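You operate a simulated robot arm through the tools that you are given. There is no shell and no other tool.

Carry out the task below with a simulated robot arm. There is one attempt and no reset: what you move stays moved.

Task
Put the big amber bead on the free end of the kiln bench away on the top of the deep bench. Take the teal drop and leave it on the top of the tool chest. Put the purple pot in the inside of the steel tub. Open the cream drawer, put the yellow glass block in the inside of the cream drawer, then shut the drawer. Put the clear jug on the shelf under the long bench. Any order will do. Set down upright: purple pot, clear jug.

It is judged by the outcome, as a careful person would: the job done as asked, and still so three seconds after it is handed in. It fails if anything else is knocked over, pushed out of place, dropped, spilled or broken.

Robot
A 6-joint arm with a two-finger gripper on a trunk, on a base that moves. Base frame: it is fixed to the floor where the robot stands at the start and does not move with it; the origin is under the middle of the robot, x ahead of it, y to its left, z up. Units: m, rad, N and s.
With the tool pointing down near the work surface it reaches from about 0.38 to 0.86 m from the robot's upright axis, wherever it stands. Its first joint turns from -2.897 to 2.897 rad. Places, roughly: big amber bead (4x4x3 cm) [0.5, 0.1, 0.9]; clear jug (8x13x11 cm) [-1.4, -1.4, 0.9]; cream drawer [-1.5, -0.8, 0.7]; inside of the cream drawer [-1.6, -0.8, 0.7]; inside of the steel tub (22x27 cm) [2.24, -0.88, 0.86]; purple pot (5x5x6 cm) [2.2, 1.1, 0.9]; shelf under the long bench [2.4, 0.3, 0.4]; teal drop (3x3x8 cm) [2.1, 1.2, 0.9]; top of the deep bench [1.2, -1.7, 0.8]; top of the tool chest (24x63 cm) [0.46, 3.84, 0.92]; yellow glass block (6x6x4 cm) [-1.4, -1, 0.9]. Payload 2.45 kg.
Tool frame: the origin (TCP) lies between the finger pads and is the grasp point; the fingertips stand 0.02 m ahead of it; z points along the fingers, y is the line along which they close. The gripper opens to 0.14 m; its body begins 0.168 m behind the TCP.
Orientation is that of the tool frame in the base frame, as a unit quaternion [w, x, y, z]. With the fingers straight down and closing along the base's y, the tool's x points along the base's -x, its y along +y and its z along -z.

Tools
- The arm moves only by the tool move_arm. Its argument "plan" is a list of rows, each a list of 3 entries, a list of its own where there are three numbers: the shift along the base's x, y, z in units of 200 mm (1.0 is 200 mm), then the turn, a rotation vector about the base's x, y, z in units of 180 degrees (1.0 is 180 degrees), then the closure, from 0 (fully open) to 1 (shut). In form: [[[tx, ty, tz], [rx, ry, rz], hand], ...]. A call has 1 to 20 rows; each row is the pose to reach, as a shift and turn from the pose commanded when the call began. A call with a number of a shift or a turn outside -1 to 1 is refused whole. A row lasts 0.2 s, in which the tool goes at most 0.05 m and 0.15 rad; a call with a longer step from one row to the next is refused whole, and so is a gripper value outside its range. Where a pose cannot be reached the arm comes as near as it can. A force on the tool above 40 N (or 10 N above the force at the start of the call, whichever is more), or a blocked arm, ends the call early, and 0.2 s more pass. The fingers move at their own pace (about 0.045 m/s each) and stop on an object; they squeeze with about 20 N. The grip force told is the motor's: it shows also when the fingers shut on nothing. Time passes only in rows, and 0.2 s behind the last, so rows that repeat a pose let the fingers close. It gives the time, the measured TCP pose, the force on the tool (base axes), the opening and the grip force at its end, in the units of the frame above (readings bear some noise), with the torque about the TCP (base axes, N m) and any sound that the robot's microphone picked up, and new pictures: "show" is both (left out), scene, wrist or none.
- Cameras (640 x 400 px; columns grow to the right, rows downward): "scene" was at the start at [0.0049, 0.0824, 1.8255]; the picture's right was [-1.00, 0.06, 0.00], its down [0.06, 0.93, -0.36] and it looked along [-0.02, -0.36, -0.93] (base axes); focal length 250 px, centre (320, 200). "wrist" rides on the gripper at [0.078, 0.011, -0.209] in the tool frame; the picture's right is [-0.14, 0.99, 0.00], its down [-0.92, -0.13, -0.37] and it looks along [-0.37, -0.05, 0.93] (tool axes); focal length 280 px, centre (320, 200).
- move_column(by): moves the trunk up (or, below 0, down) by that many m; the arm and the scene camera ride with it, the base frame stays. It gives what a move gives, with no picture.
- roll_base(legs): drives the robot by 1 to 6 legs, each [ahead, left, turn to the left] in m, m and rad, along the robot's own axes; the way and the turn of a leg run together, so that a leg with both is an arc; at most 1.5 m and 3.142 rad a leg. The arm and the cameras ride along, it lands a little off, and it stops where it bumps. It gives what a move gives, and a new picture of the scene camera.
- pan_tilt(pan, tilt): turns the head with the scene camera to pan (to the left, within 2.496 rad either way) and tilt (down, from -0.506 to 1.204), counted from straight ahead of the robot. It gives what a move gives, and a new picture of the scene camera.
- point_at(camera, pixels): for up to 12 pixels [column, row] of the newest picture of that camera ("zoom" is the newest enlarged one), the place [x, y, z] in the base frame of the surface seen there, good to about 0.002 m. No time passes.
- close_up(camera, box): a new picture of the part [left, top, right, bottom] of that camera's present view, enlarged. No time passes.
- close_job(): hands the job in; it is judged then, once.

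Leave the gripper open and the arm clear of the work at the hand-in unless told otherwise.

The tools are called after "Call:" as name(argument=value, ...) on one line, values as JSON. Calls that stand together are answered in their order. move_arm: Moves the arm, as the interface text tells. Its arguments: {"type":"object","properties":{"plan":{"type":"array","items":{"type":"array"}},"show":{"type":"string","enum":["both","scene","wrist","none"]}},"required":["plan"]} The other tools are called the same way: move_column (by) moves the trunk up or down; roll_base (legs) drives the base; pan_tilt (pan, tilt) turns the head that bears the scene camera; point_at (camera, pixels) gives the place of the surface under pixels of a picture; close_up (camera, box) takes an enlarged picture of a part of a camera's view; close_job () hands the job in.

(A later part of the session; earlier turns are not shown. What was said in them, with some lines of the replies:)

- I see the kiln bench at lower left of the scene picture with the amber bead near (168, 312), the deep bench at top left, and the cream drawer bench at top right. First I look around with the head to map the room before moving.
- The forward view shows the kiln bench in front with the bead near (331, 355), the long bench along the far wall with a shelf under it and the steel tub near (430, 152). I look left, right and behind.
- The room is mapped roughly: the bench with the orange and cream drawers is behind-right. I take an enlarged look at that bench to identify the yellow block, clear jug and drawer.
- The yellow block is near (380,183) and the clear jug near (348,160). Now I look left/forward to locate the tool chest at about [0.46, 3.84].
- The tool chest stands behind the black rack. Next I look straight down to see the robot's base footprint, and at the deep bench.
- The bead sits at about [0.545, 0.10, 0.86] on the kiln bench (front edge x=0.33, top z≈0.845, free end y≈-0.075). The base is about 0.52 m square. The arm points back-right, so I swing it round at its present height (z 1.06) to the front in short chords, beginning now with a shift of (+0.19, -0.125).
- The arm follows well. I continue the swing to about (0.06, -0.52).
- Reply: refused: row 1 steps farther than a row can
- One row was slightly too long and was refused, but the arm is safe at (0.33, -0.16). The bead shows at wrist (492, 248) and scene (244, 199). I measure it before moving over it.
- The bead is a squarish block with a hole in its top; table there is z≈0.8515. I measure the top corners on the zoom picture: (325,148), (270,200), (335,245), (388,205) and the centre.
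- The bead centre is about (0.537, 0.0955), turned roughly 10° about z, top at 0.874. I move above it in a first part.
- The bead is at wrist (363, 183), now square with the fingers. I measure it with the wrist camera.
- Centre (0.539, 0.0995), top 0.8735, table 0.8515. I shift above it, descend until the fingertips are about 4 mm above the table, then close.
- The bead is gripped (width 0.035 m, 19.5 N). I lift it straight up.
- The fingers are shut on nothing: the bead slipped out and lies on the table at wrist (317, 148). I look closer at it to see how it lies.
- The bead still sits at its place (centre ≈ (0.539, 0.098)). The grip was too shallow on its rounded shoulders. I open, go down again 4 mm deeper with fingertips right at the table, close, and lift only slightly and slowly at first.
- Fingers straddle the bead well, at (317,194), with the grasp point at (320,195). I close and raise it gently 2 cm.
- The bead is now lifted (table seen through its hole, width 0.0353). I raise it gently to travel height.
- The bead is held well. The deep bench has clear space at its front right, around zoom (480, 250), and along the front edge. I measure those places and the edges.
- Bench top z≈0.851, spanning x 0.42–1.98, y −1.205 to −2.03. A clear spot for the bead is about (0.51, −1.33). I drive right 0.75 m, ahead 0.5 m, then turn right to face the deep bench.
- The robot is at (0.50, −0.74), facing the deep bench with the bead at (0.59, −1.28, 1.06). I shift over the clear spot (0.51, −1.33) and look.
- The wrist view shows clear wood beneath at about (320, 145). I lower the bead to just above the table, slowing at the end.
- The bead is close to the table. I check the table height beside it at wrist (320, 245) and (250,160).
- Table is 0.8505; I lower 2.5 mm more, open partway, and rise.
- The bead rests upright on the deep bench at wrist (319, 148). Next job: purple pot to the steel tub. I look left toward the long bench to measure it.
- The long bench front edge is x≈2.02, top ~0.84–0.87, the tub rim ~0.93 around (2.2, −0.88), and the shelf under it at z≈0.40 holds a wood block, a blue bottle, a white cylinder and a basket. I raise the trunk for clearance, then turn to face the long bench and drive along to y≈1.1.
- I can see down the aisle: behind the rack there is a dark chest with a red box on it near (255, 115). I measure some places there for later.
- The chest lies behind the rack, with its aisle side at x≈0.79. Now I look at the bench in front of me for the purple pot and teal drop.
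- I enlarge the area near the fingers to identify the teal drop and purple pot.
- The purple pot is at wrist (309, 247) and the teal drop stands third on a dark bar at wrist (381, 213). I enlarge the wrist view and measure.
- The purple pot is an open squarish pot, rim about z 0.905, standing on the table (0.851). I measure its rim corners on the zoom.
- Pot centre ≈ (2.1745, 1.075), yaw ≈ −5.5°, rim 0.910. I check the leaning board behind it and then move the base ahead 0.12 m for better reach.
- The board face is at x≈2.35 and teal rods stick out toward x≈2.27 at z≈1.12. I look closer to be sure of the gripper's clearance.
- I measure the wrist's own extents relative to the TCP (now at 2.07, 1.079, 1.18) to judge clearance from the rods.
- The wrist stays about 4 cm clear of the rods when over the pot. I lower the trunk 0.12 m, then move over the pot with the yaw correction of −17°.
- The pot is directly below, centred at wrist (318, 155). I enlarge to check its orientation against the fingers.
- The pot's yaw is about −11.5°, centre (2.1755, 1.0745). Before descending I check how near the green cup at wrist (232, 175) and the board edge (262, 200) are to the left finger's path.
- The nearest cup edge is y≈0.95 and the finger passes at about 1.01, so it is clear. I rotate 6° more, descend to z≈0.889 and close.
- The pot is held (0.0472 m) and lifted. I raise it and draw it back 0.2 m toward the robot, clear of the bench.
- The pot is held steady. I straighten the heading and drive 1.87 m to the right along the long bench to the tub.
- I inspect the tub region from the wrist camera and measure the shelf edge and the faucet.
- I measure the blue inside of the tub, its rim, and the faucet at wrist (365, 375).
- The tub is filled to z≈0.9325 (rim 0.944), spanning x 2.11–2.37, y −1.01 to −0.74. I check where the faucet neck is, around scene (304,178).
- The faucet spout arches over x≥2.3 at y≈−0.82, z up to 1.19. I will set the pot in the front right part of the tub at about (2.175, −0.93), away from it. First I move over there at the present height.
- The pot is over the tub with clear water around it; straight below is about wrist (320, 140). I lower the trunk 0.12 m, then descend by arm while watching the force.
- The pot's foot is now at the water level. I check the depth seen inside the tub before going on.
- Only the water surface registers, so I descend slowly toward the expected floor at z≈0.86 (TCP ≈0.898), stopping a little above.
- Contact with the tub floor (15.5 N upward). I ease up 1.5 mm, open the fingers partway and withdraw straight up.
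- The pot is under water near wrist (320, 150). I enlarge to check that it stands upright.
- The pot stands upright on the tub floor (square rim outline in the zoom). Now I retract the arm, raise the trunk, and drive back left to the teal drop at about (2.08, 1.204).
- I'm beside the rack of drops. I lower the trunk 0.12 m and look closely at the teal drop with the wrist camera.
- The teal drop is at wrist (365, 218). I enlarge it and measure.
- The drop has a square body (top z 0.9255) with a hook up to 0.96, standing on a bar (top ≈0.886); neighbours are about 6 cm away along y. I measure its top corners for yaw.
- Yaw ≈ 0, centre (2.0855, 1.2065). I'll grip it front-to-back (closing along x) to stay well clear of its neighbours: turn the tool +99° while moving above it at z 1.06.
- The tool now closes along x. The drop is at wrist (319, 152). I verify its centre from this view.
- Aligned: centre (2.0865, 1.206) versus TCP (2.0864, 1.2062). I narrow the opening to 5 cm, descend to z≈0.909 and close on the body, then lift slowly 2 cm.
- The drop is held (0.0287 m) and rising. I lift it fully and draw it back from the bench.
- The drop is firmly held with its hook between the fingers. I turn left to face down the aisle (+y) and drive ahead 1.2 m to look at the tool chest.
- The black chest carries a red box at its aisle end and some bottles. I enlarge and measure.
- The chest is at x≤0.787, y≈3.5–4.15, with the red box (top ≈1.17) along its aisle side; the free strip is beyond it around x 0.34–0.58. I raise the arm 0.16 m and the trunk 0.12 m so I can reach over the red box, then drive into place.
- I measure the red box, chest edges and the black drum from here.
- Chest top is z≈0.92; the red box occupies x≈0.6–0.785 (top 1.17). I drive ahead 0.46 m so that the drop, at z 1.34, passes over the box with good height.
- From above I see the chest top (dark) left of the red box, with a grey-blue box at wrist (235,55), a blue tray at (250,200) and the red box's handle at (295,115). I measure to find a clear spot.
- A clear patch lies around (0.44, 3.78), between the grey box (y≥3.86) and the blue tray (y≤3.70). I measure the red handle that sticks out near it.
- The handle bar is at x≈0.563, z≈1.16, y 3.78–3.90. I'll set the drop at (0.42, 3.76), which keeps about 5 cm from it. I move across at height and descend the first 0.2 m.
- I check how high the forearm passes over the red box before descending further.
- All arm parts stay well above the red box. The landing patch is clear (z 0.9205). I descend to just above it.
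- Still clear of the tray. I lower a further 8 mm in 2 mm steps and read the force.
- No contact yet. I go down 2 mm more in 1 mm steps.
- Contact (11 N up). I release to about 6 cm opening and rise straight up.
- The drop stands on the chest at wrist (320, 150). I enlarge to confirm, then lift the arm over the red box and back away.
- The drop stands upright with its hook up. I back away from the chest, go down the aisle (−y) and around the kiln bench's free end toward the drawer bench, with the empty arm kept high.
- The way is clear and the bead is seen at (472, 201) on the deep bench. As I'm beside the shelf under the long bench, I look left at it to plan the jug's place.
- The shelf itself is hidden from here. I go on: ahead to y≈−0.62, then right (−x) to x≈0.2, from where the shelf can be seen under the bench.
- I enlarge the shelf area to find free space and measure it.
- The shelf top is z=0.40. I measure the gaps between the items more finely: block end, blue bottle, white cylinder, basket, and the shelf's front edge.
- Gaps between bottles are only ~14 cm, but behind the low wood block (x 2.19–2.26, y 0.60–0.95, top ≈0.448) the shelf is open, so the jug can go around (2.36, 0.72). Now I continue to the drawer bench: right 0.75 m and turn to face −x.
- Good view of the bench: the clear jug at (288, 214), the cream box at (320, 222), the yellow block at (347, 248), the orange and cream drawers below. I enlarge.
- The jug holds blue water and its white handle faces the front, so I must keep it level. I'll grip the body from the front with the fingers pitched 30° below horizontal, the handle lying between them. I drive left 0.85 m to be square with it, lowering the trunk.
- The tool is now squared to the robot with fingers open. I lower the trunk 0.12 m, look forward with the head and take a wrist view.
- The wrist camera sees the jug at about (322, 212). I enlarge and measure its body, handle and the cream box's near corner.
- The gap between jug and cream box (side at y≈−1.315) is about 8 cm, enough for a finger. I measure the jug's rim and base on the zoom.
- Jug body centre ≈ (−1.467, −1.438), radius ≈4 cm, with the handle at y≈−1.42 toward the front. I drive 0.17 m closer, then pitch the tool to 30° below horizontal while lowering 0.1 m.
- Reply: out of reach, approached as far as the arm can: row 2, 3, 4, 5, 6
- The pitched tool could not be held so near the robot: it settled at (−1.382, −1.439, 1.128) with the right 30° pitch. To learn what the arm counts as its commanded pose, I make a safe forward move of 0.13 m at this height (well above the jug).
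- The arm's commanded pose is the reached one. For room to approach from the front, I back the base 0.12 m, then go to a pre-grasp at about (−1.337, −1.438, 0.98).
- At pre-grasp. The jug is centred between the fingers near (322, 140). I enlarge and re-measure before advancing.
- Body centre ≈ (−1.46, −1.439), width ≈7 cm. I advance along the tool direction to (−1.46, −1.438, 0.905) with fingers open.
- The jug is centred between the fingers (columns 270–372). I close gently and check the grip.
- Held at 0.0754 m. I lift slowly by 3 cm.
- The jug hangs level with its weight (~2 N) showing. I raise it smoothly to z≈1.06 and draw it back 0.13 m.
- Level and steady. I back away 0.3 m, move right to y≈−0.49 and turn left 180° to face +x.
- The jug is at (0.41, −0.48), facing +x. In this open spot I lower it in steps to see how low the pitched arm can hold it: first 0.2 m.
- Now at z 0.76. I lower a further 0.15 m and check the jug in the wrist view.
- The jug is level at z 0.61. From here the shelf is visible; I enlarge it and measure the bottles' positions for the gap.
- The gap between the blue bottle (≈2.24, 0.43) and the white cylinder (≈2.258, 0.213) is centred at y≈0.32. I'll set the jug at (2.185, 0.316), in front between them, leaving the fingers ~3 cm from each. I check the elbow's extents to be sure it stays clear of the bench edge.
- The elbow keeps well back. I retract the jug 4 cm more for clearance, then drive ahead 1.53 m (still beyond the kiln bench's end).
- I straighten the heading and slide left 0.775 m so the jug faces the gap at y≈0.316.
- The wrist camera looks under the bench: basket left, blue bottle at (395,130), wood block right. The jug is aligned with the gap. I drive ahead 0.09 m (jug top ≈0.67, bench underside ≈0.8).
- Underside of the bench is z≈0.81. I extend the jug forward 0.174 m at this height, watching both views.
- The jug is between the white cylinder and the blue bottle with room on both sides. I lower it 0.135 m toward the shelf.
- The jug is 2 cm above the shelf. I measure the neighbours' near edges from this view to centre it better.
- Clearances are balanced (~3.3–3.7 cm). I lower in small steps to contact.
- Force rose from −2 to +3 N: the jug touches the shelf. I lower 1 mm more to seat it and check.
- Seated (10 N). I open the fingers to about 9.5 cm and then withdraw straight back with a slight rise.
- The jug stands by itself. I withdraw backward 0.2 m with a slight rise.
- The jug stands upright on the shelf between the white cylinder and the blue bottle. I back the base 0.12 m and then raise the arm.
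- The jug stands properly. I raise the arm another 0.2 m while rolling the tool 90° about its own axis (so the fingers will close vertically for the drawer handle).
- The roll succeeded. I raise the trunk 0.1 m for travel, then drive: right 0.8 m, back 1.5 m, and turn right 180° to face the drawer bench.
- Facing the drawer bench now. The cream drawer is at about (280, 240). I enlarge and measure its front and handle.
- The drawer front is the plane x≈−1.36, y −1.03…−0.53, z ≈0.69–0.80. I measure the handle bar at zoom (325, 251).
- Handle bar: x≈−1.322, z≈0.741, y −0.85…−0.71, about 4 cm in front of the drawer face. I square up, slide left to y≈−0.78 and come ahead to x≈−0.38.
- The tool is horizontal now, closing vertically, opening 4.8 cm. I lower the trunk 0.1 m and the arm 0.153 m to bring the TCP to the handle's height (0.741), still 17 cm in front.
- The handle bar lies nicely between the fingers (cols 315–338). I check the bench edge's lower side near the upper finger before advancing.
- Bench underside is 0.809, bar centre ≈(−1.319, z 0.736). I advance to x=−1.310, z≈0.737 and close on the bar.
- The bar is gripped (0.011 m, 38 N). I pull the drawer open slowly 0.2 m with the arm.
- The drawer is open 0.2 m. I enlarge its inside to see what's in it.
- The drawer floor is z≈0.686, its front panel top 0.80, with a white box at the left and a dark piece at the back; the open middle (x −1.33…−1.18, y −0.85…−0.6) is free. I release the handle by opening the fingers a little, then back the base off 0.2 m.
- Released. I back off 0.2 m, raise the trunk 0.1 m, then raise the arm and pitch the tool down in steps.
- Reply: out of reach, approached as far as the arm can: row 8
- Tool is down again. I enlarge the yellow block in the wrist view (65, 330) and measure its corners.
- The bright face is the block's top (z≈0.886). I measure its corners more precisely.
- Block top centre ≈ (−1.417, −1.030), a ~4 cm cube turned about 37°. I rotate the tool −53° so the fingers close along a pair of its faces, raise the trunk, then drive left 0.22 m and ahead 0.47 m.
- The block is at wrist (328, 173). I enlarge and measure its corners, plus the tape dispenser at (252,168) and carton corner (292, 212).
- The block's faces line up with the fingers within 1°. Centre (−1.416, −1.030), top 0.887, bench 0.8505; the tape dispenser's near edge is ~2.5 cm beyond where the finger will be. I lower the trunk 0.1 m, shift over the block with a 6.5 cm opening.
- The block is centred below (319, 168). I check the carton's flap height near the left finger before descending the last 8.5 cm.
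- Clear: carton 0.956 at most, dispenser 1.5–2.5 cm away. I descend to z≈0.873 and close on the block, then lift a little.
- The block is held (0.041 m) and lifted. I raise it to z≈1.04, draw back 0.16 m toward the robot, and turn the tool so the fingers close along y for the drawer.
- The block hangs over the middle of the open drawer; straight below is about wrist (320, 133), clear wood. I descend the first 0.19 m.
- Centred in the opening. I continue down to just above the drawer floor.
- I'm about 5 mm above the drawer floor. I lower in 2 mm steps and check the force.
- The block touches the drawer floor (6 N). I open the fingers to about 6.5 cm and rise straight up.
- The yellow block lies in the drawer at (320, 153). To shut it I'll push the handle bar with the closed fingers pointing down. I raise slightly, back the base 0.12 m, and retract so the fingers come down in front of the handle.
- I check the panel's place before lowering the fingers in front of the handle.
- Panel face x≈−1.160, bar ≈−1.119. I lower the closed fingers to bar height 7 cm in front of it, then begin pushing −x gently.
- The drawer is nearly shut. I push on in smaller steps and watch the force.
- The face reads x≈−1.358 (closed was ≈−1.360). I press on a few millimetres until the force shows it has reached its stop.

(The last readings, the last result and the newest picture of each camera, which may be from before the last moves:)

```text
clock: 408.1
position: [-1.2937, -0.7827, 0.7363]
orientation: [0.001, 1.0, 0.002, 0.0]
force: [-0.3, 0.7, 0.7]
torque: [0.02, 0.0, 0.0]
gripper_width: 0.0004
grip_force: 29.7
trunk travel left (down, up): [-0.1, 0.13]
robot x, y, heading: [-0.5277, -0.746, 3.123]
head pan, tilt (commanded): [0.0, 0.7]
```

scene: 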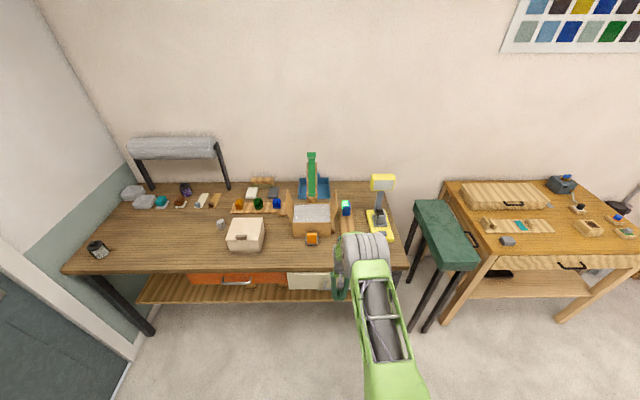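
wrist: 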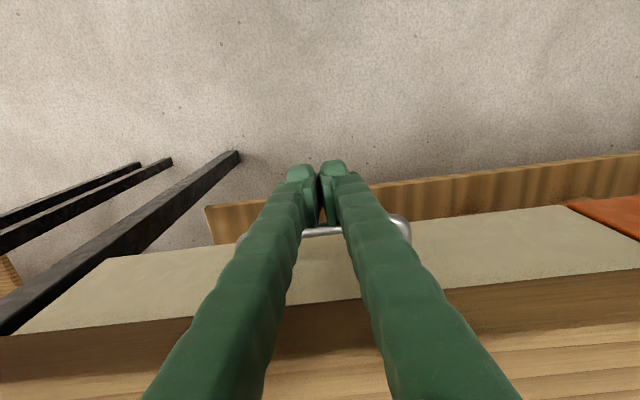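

Call:
move_arm(plan=[[[-0.01, 0, 0], [0, 0, 0], 1], [[-0.02, 0, 0], [0, 0, 0], 1], [[-0.03, 0, 0], [0, 0, 0], 1]], show="wrist")

Call:
point_at(camera="wrist", pixels=[[450, 230], [200, 280], [500, 260], [330, 230], [620, 200], [600, 225]])

```text
clock: 408.9
position: [-1.2978, -0.7825, 0.7361]
orientation: [0.001, 1.0, 0.002, 0.003]
force: [7.0, 0.5, -3.3]
torque: [-0.02, -0.1, -0.04]
gripper_width: 0.0059
grip_force: 29.1
trunk travel left (down, up): [-0.1, 0.13]
robot x, y, heading: [-0.5294, -0.7478, 3.129]
head pan, tilt (commanded): [0.0, 0.7]
```

wrist: 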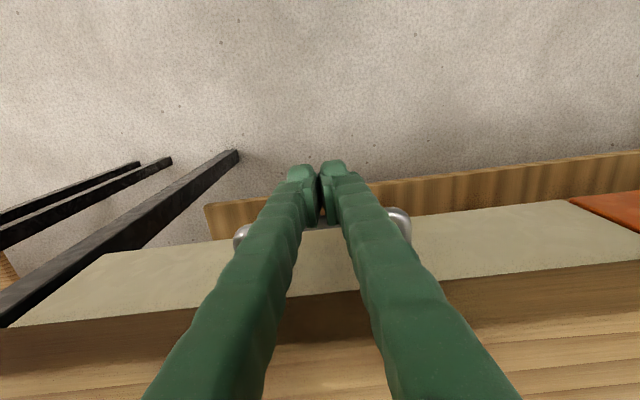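

```text
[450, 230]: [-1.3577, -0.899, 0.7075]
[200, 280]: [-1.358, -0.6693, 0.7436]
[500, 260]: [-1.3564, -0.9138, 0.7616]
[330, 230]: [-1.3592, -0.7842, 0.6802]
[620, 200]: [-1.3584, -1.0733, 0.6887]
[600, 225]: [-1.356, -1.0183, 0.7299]
```

7 N against the push and the face is flush with the orange drawer (−1.358): it is shut. I draw the fingers back 0.1 m and check that the drawer stays.

Call:
move_arm(plan=[[[0.05, 0, 0], [0, 0, 0], 1], [[0.15, 0, 0], [0, 0, 0], 1], [[0.3, 0, 0], [0, 0, 0], 1], [[0.5, 0, 0], [0, 0, 0], 1]], show="wrist")

Call:
point_at(camera="wrist", pixels=[[450, 250], [220, 300], [500, 270], [400, 240], [610, 230]])

```text
clock: 409.9
position: [-1.1992, -0.7828, 0.7351]
orientation: [0.0, 1.0, 0.002, 0.001]
force: [0.6, -0.3, 0.1]
torque: [0.01, 0.03, 0.01]
gripper_width: 0.0001
grip_force: 29.1
trunk travel left (down, up): [-0.1, 0.13]
robot x, y, heading: [-0.5294, -0.7467, 3.13]
head pan, tilt (commanded): [0.0, 0.7]
```

wrist: 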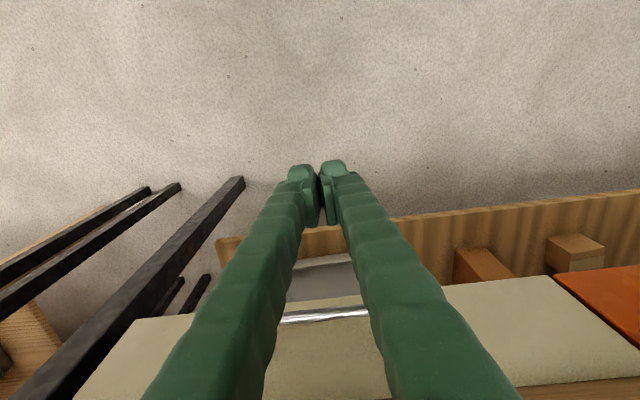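

```text
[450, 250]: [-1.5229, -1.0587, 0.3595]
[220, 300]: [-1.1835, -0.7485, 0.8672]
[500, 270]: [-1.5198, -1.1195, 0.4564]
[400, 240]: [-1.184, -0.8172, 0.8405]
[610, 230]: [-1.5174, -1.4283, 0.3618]
```

The drawer has stayed behind. I measure cream (480,310) and orange (600,290) faces, then back off and raise the arm.

Call:
point_at(camera="wrist", pixels=[[480, 310], [600, 290], [140, 340], [500, 340], [600, 320]])

Call:
roll_base(legs=[[-0.15, 0, 0]])

Call:
move_arm(plan=[[[0, 0, 0.2], [0, 0, 0], 0.8], [[0, 0, 0.4], [0, 0, 0], 0.6], [[0, 0, 0.6], [0, 0, 0], 0.4], [[0, 0, 0.8], [0, 0, 0], 0.2], [[0, 0, 1], [0, 0, 0], 0], [[0, 0, 1], [0, 0, 0], 0], [[0, 0, 1], [0, 0, 0], 0]], show="scene")

```text
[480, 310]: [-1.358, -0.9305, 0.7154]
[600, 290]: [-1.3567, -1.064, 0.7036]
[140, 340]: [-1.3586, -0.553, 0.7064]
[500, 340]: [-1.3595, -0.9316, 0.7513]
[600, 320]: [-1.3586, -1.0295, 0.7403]
```

```text
clock: 411.3
position: [-1.0519, -0.7855, 0.7362]
orientation: [0.001, 1.0, 0.004, -0.001]
force: [0.2, 0.0, -0.1]
torque: [0.02, 0.05, -0.01]
gripper_width: 0.0
grip_force: 29.1
trunk travel left (down, up): [-0.1, 0.13]
robot x, y, heading: [-0.381, -0.7459, 3.134]
head pan, tilt (commanded): [0.0, 0.7]
```

scene: 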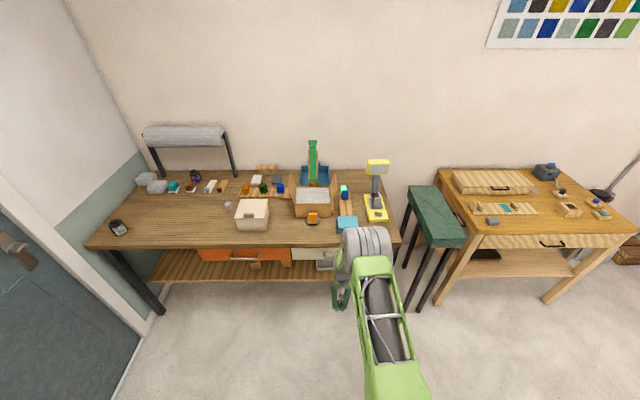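

```text
clock: 412.9
position: [-1.0504, -0.7859, 0.9355]
orientation: [0.001, 1.0, 0.005, 0.002]
force: [-0.3, 0.7, 0.7]
torque: [0.01, 0.02, 0.0]
gripper_width: 0.1365
grip_force: 0.0
trunk travel left (down, up): [-0.1, 0.13]
robot x, y, heading: [-0.3823, -0.7448, 3.129]
head pan, tilt (commanded): [0.0, 0.7]
```

scene: 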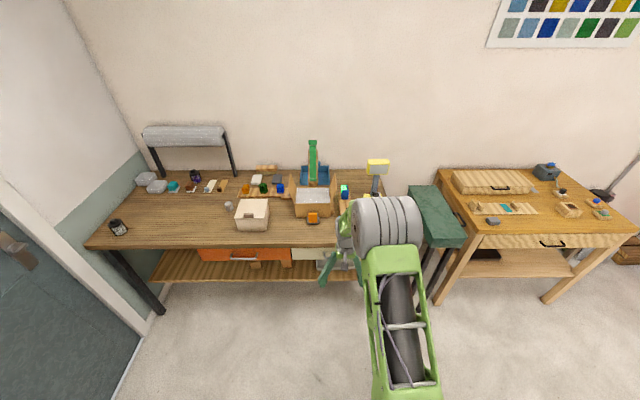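

Both drawer faces read x≈−1.358: shut. I back away a little more and look round to check the other places: deep bench, shelf and tub.

Call:
roll_base(legs=[[-0.25, 0, 0]])

Call:
pan_tilt(pan=2.49, tilt=0.5)

Call:
close_up(camera="scene", box=[0, 100, 400, 350])

```text
clock: 414.7
position: [-0.8021, -0.7872, 0.9352]
orientation: [0.001, 1.0, 0.002, 0.001]
force: [-0.2, -1.0, 0.4]
torque: [-0.01, 0.01, 0.0]
gripper_width: 0.1399
grip_force: 0.1
trunk travel left (down, up): [-0.1, 0.13]
robot x, y, heading: [-0.1296, -0.7513, 3.123]
head pan, tilt (commanded): [0.0, 0.7]
```

scene: 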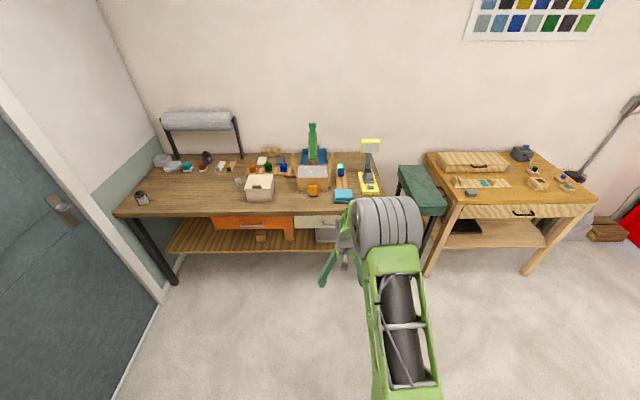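

```text
clock: 416.9
position: [-0.8024, -0.788, 0.9352]
orientation: [0.001, 1.0, 0.002, 0.001]
force: [0.4, -0.4, 0.3]
torque: [0.02, 0.01, 0.0]
gripper_width: 0.14
grip_force: 0.0
trunk travel left (down, up): [-0.1, 0.13]
robot x, y, heading: [-0.1281, -0.7478, 3.12]
head pan, tilt (commanded): [2.491, 0.499]
```

scene: 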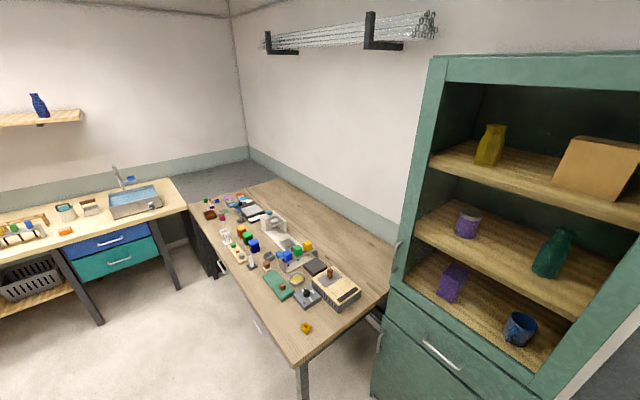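

```text
1.60 times, centred on (200, 225) of scene
```

zoom: 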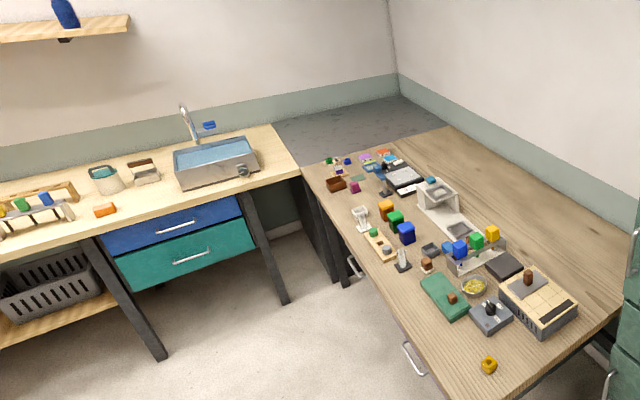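

The bead sits on the deep bench and the tub is in order. I look the other way to check the jug on the shelf.

Call:
pan_tilt(pan=-2.49, tilt=0.45)

Call:
close_up(camera="scene", box=[280, 120, 520, 270])

```text
clock: 420.9
position: [-0.8021, -0.7874, 0.935]
orientation: [0.001, 1.0, 0.002, 0.001]
force: [-0.2, 0.1, 0.9]
torque: [0.01, -0.01, -0.02]
gripper_width: 0.1398
grip_force: 0.2
trunk travel left (down, up): [-0.1, 0.13]
robot x, y, heading: [-0.1294, -0.7517, 3.125]
head pan, tilt (commanded): [-2.491, 0.45]
```

scene: 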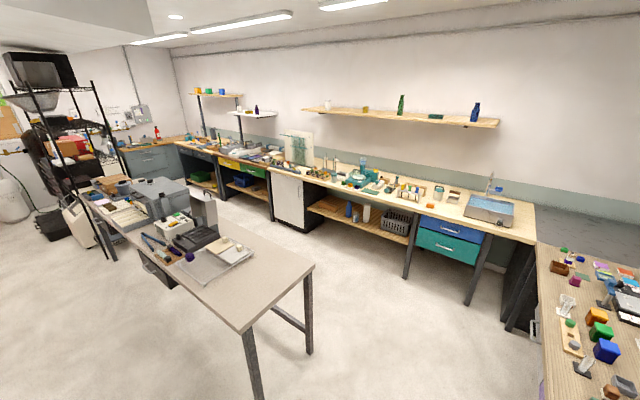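

```text
2.67 times, centred on (400, 195) of scene
```

zoom: 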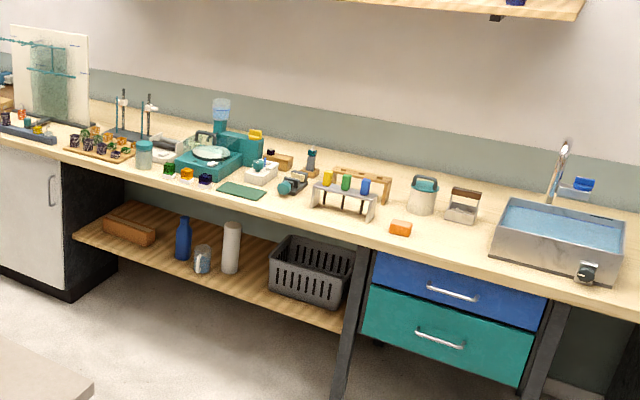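

The jug stands upright on the shelf between the blue bottle and the white cylinder at zoom (203, 260). The earlier checks stand: bead on the deep bench, drop on the chest, pot in the tub, block in the shut drawer. The gripper is open and the arm is clear, so I hand the job in.

Call:
close_job()

```text
The job is handed in.
```

All five items are where you asked, and the job is handed in. I saw nothing else knocked over, spilled or moved out of place in the views I checked.

- **Big amber bead:** it is on the top of the deep bench, near the front right corner. On the first try it slipped from the gripper and stayed in its place on the kiln bench. The second, lower grip held.
- **Teal drop:** it stands on the top of the tool chest, in the clear space behind the red box. I last saw it when I set it down and did not go back to look again.
- **Purple pot:** it stands upright on the floor of the steel tub, under the water.
- **Yellow glass block:** it lies inside the cream drawer. The drawer is shut, and its front measures flush with the orange drawer beside it.
- **Clear jug:** it stands upright on the shelf under the long bench, between the blue bottle and the white cylinder, still holding its water.

The gripper is open, and the arm is well clear of the benches.
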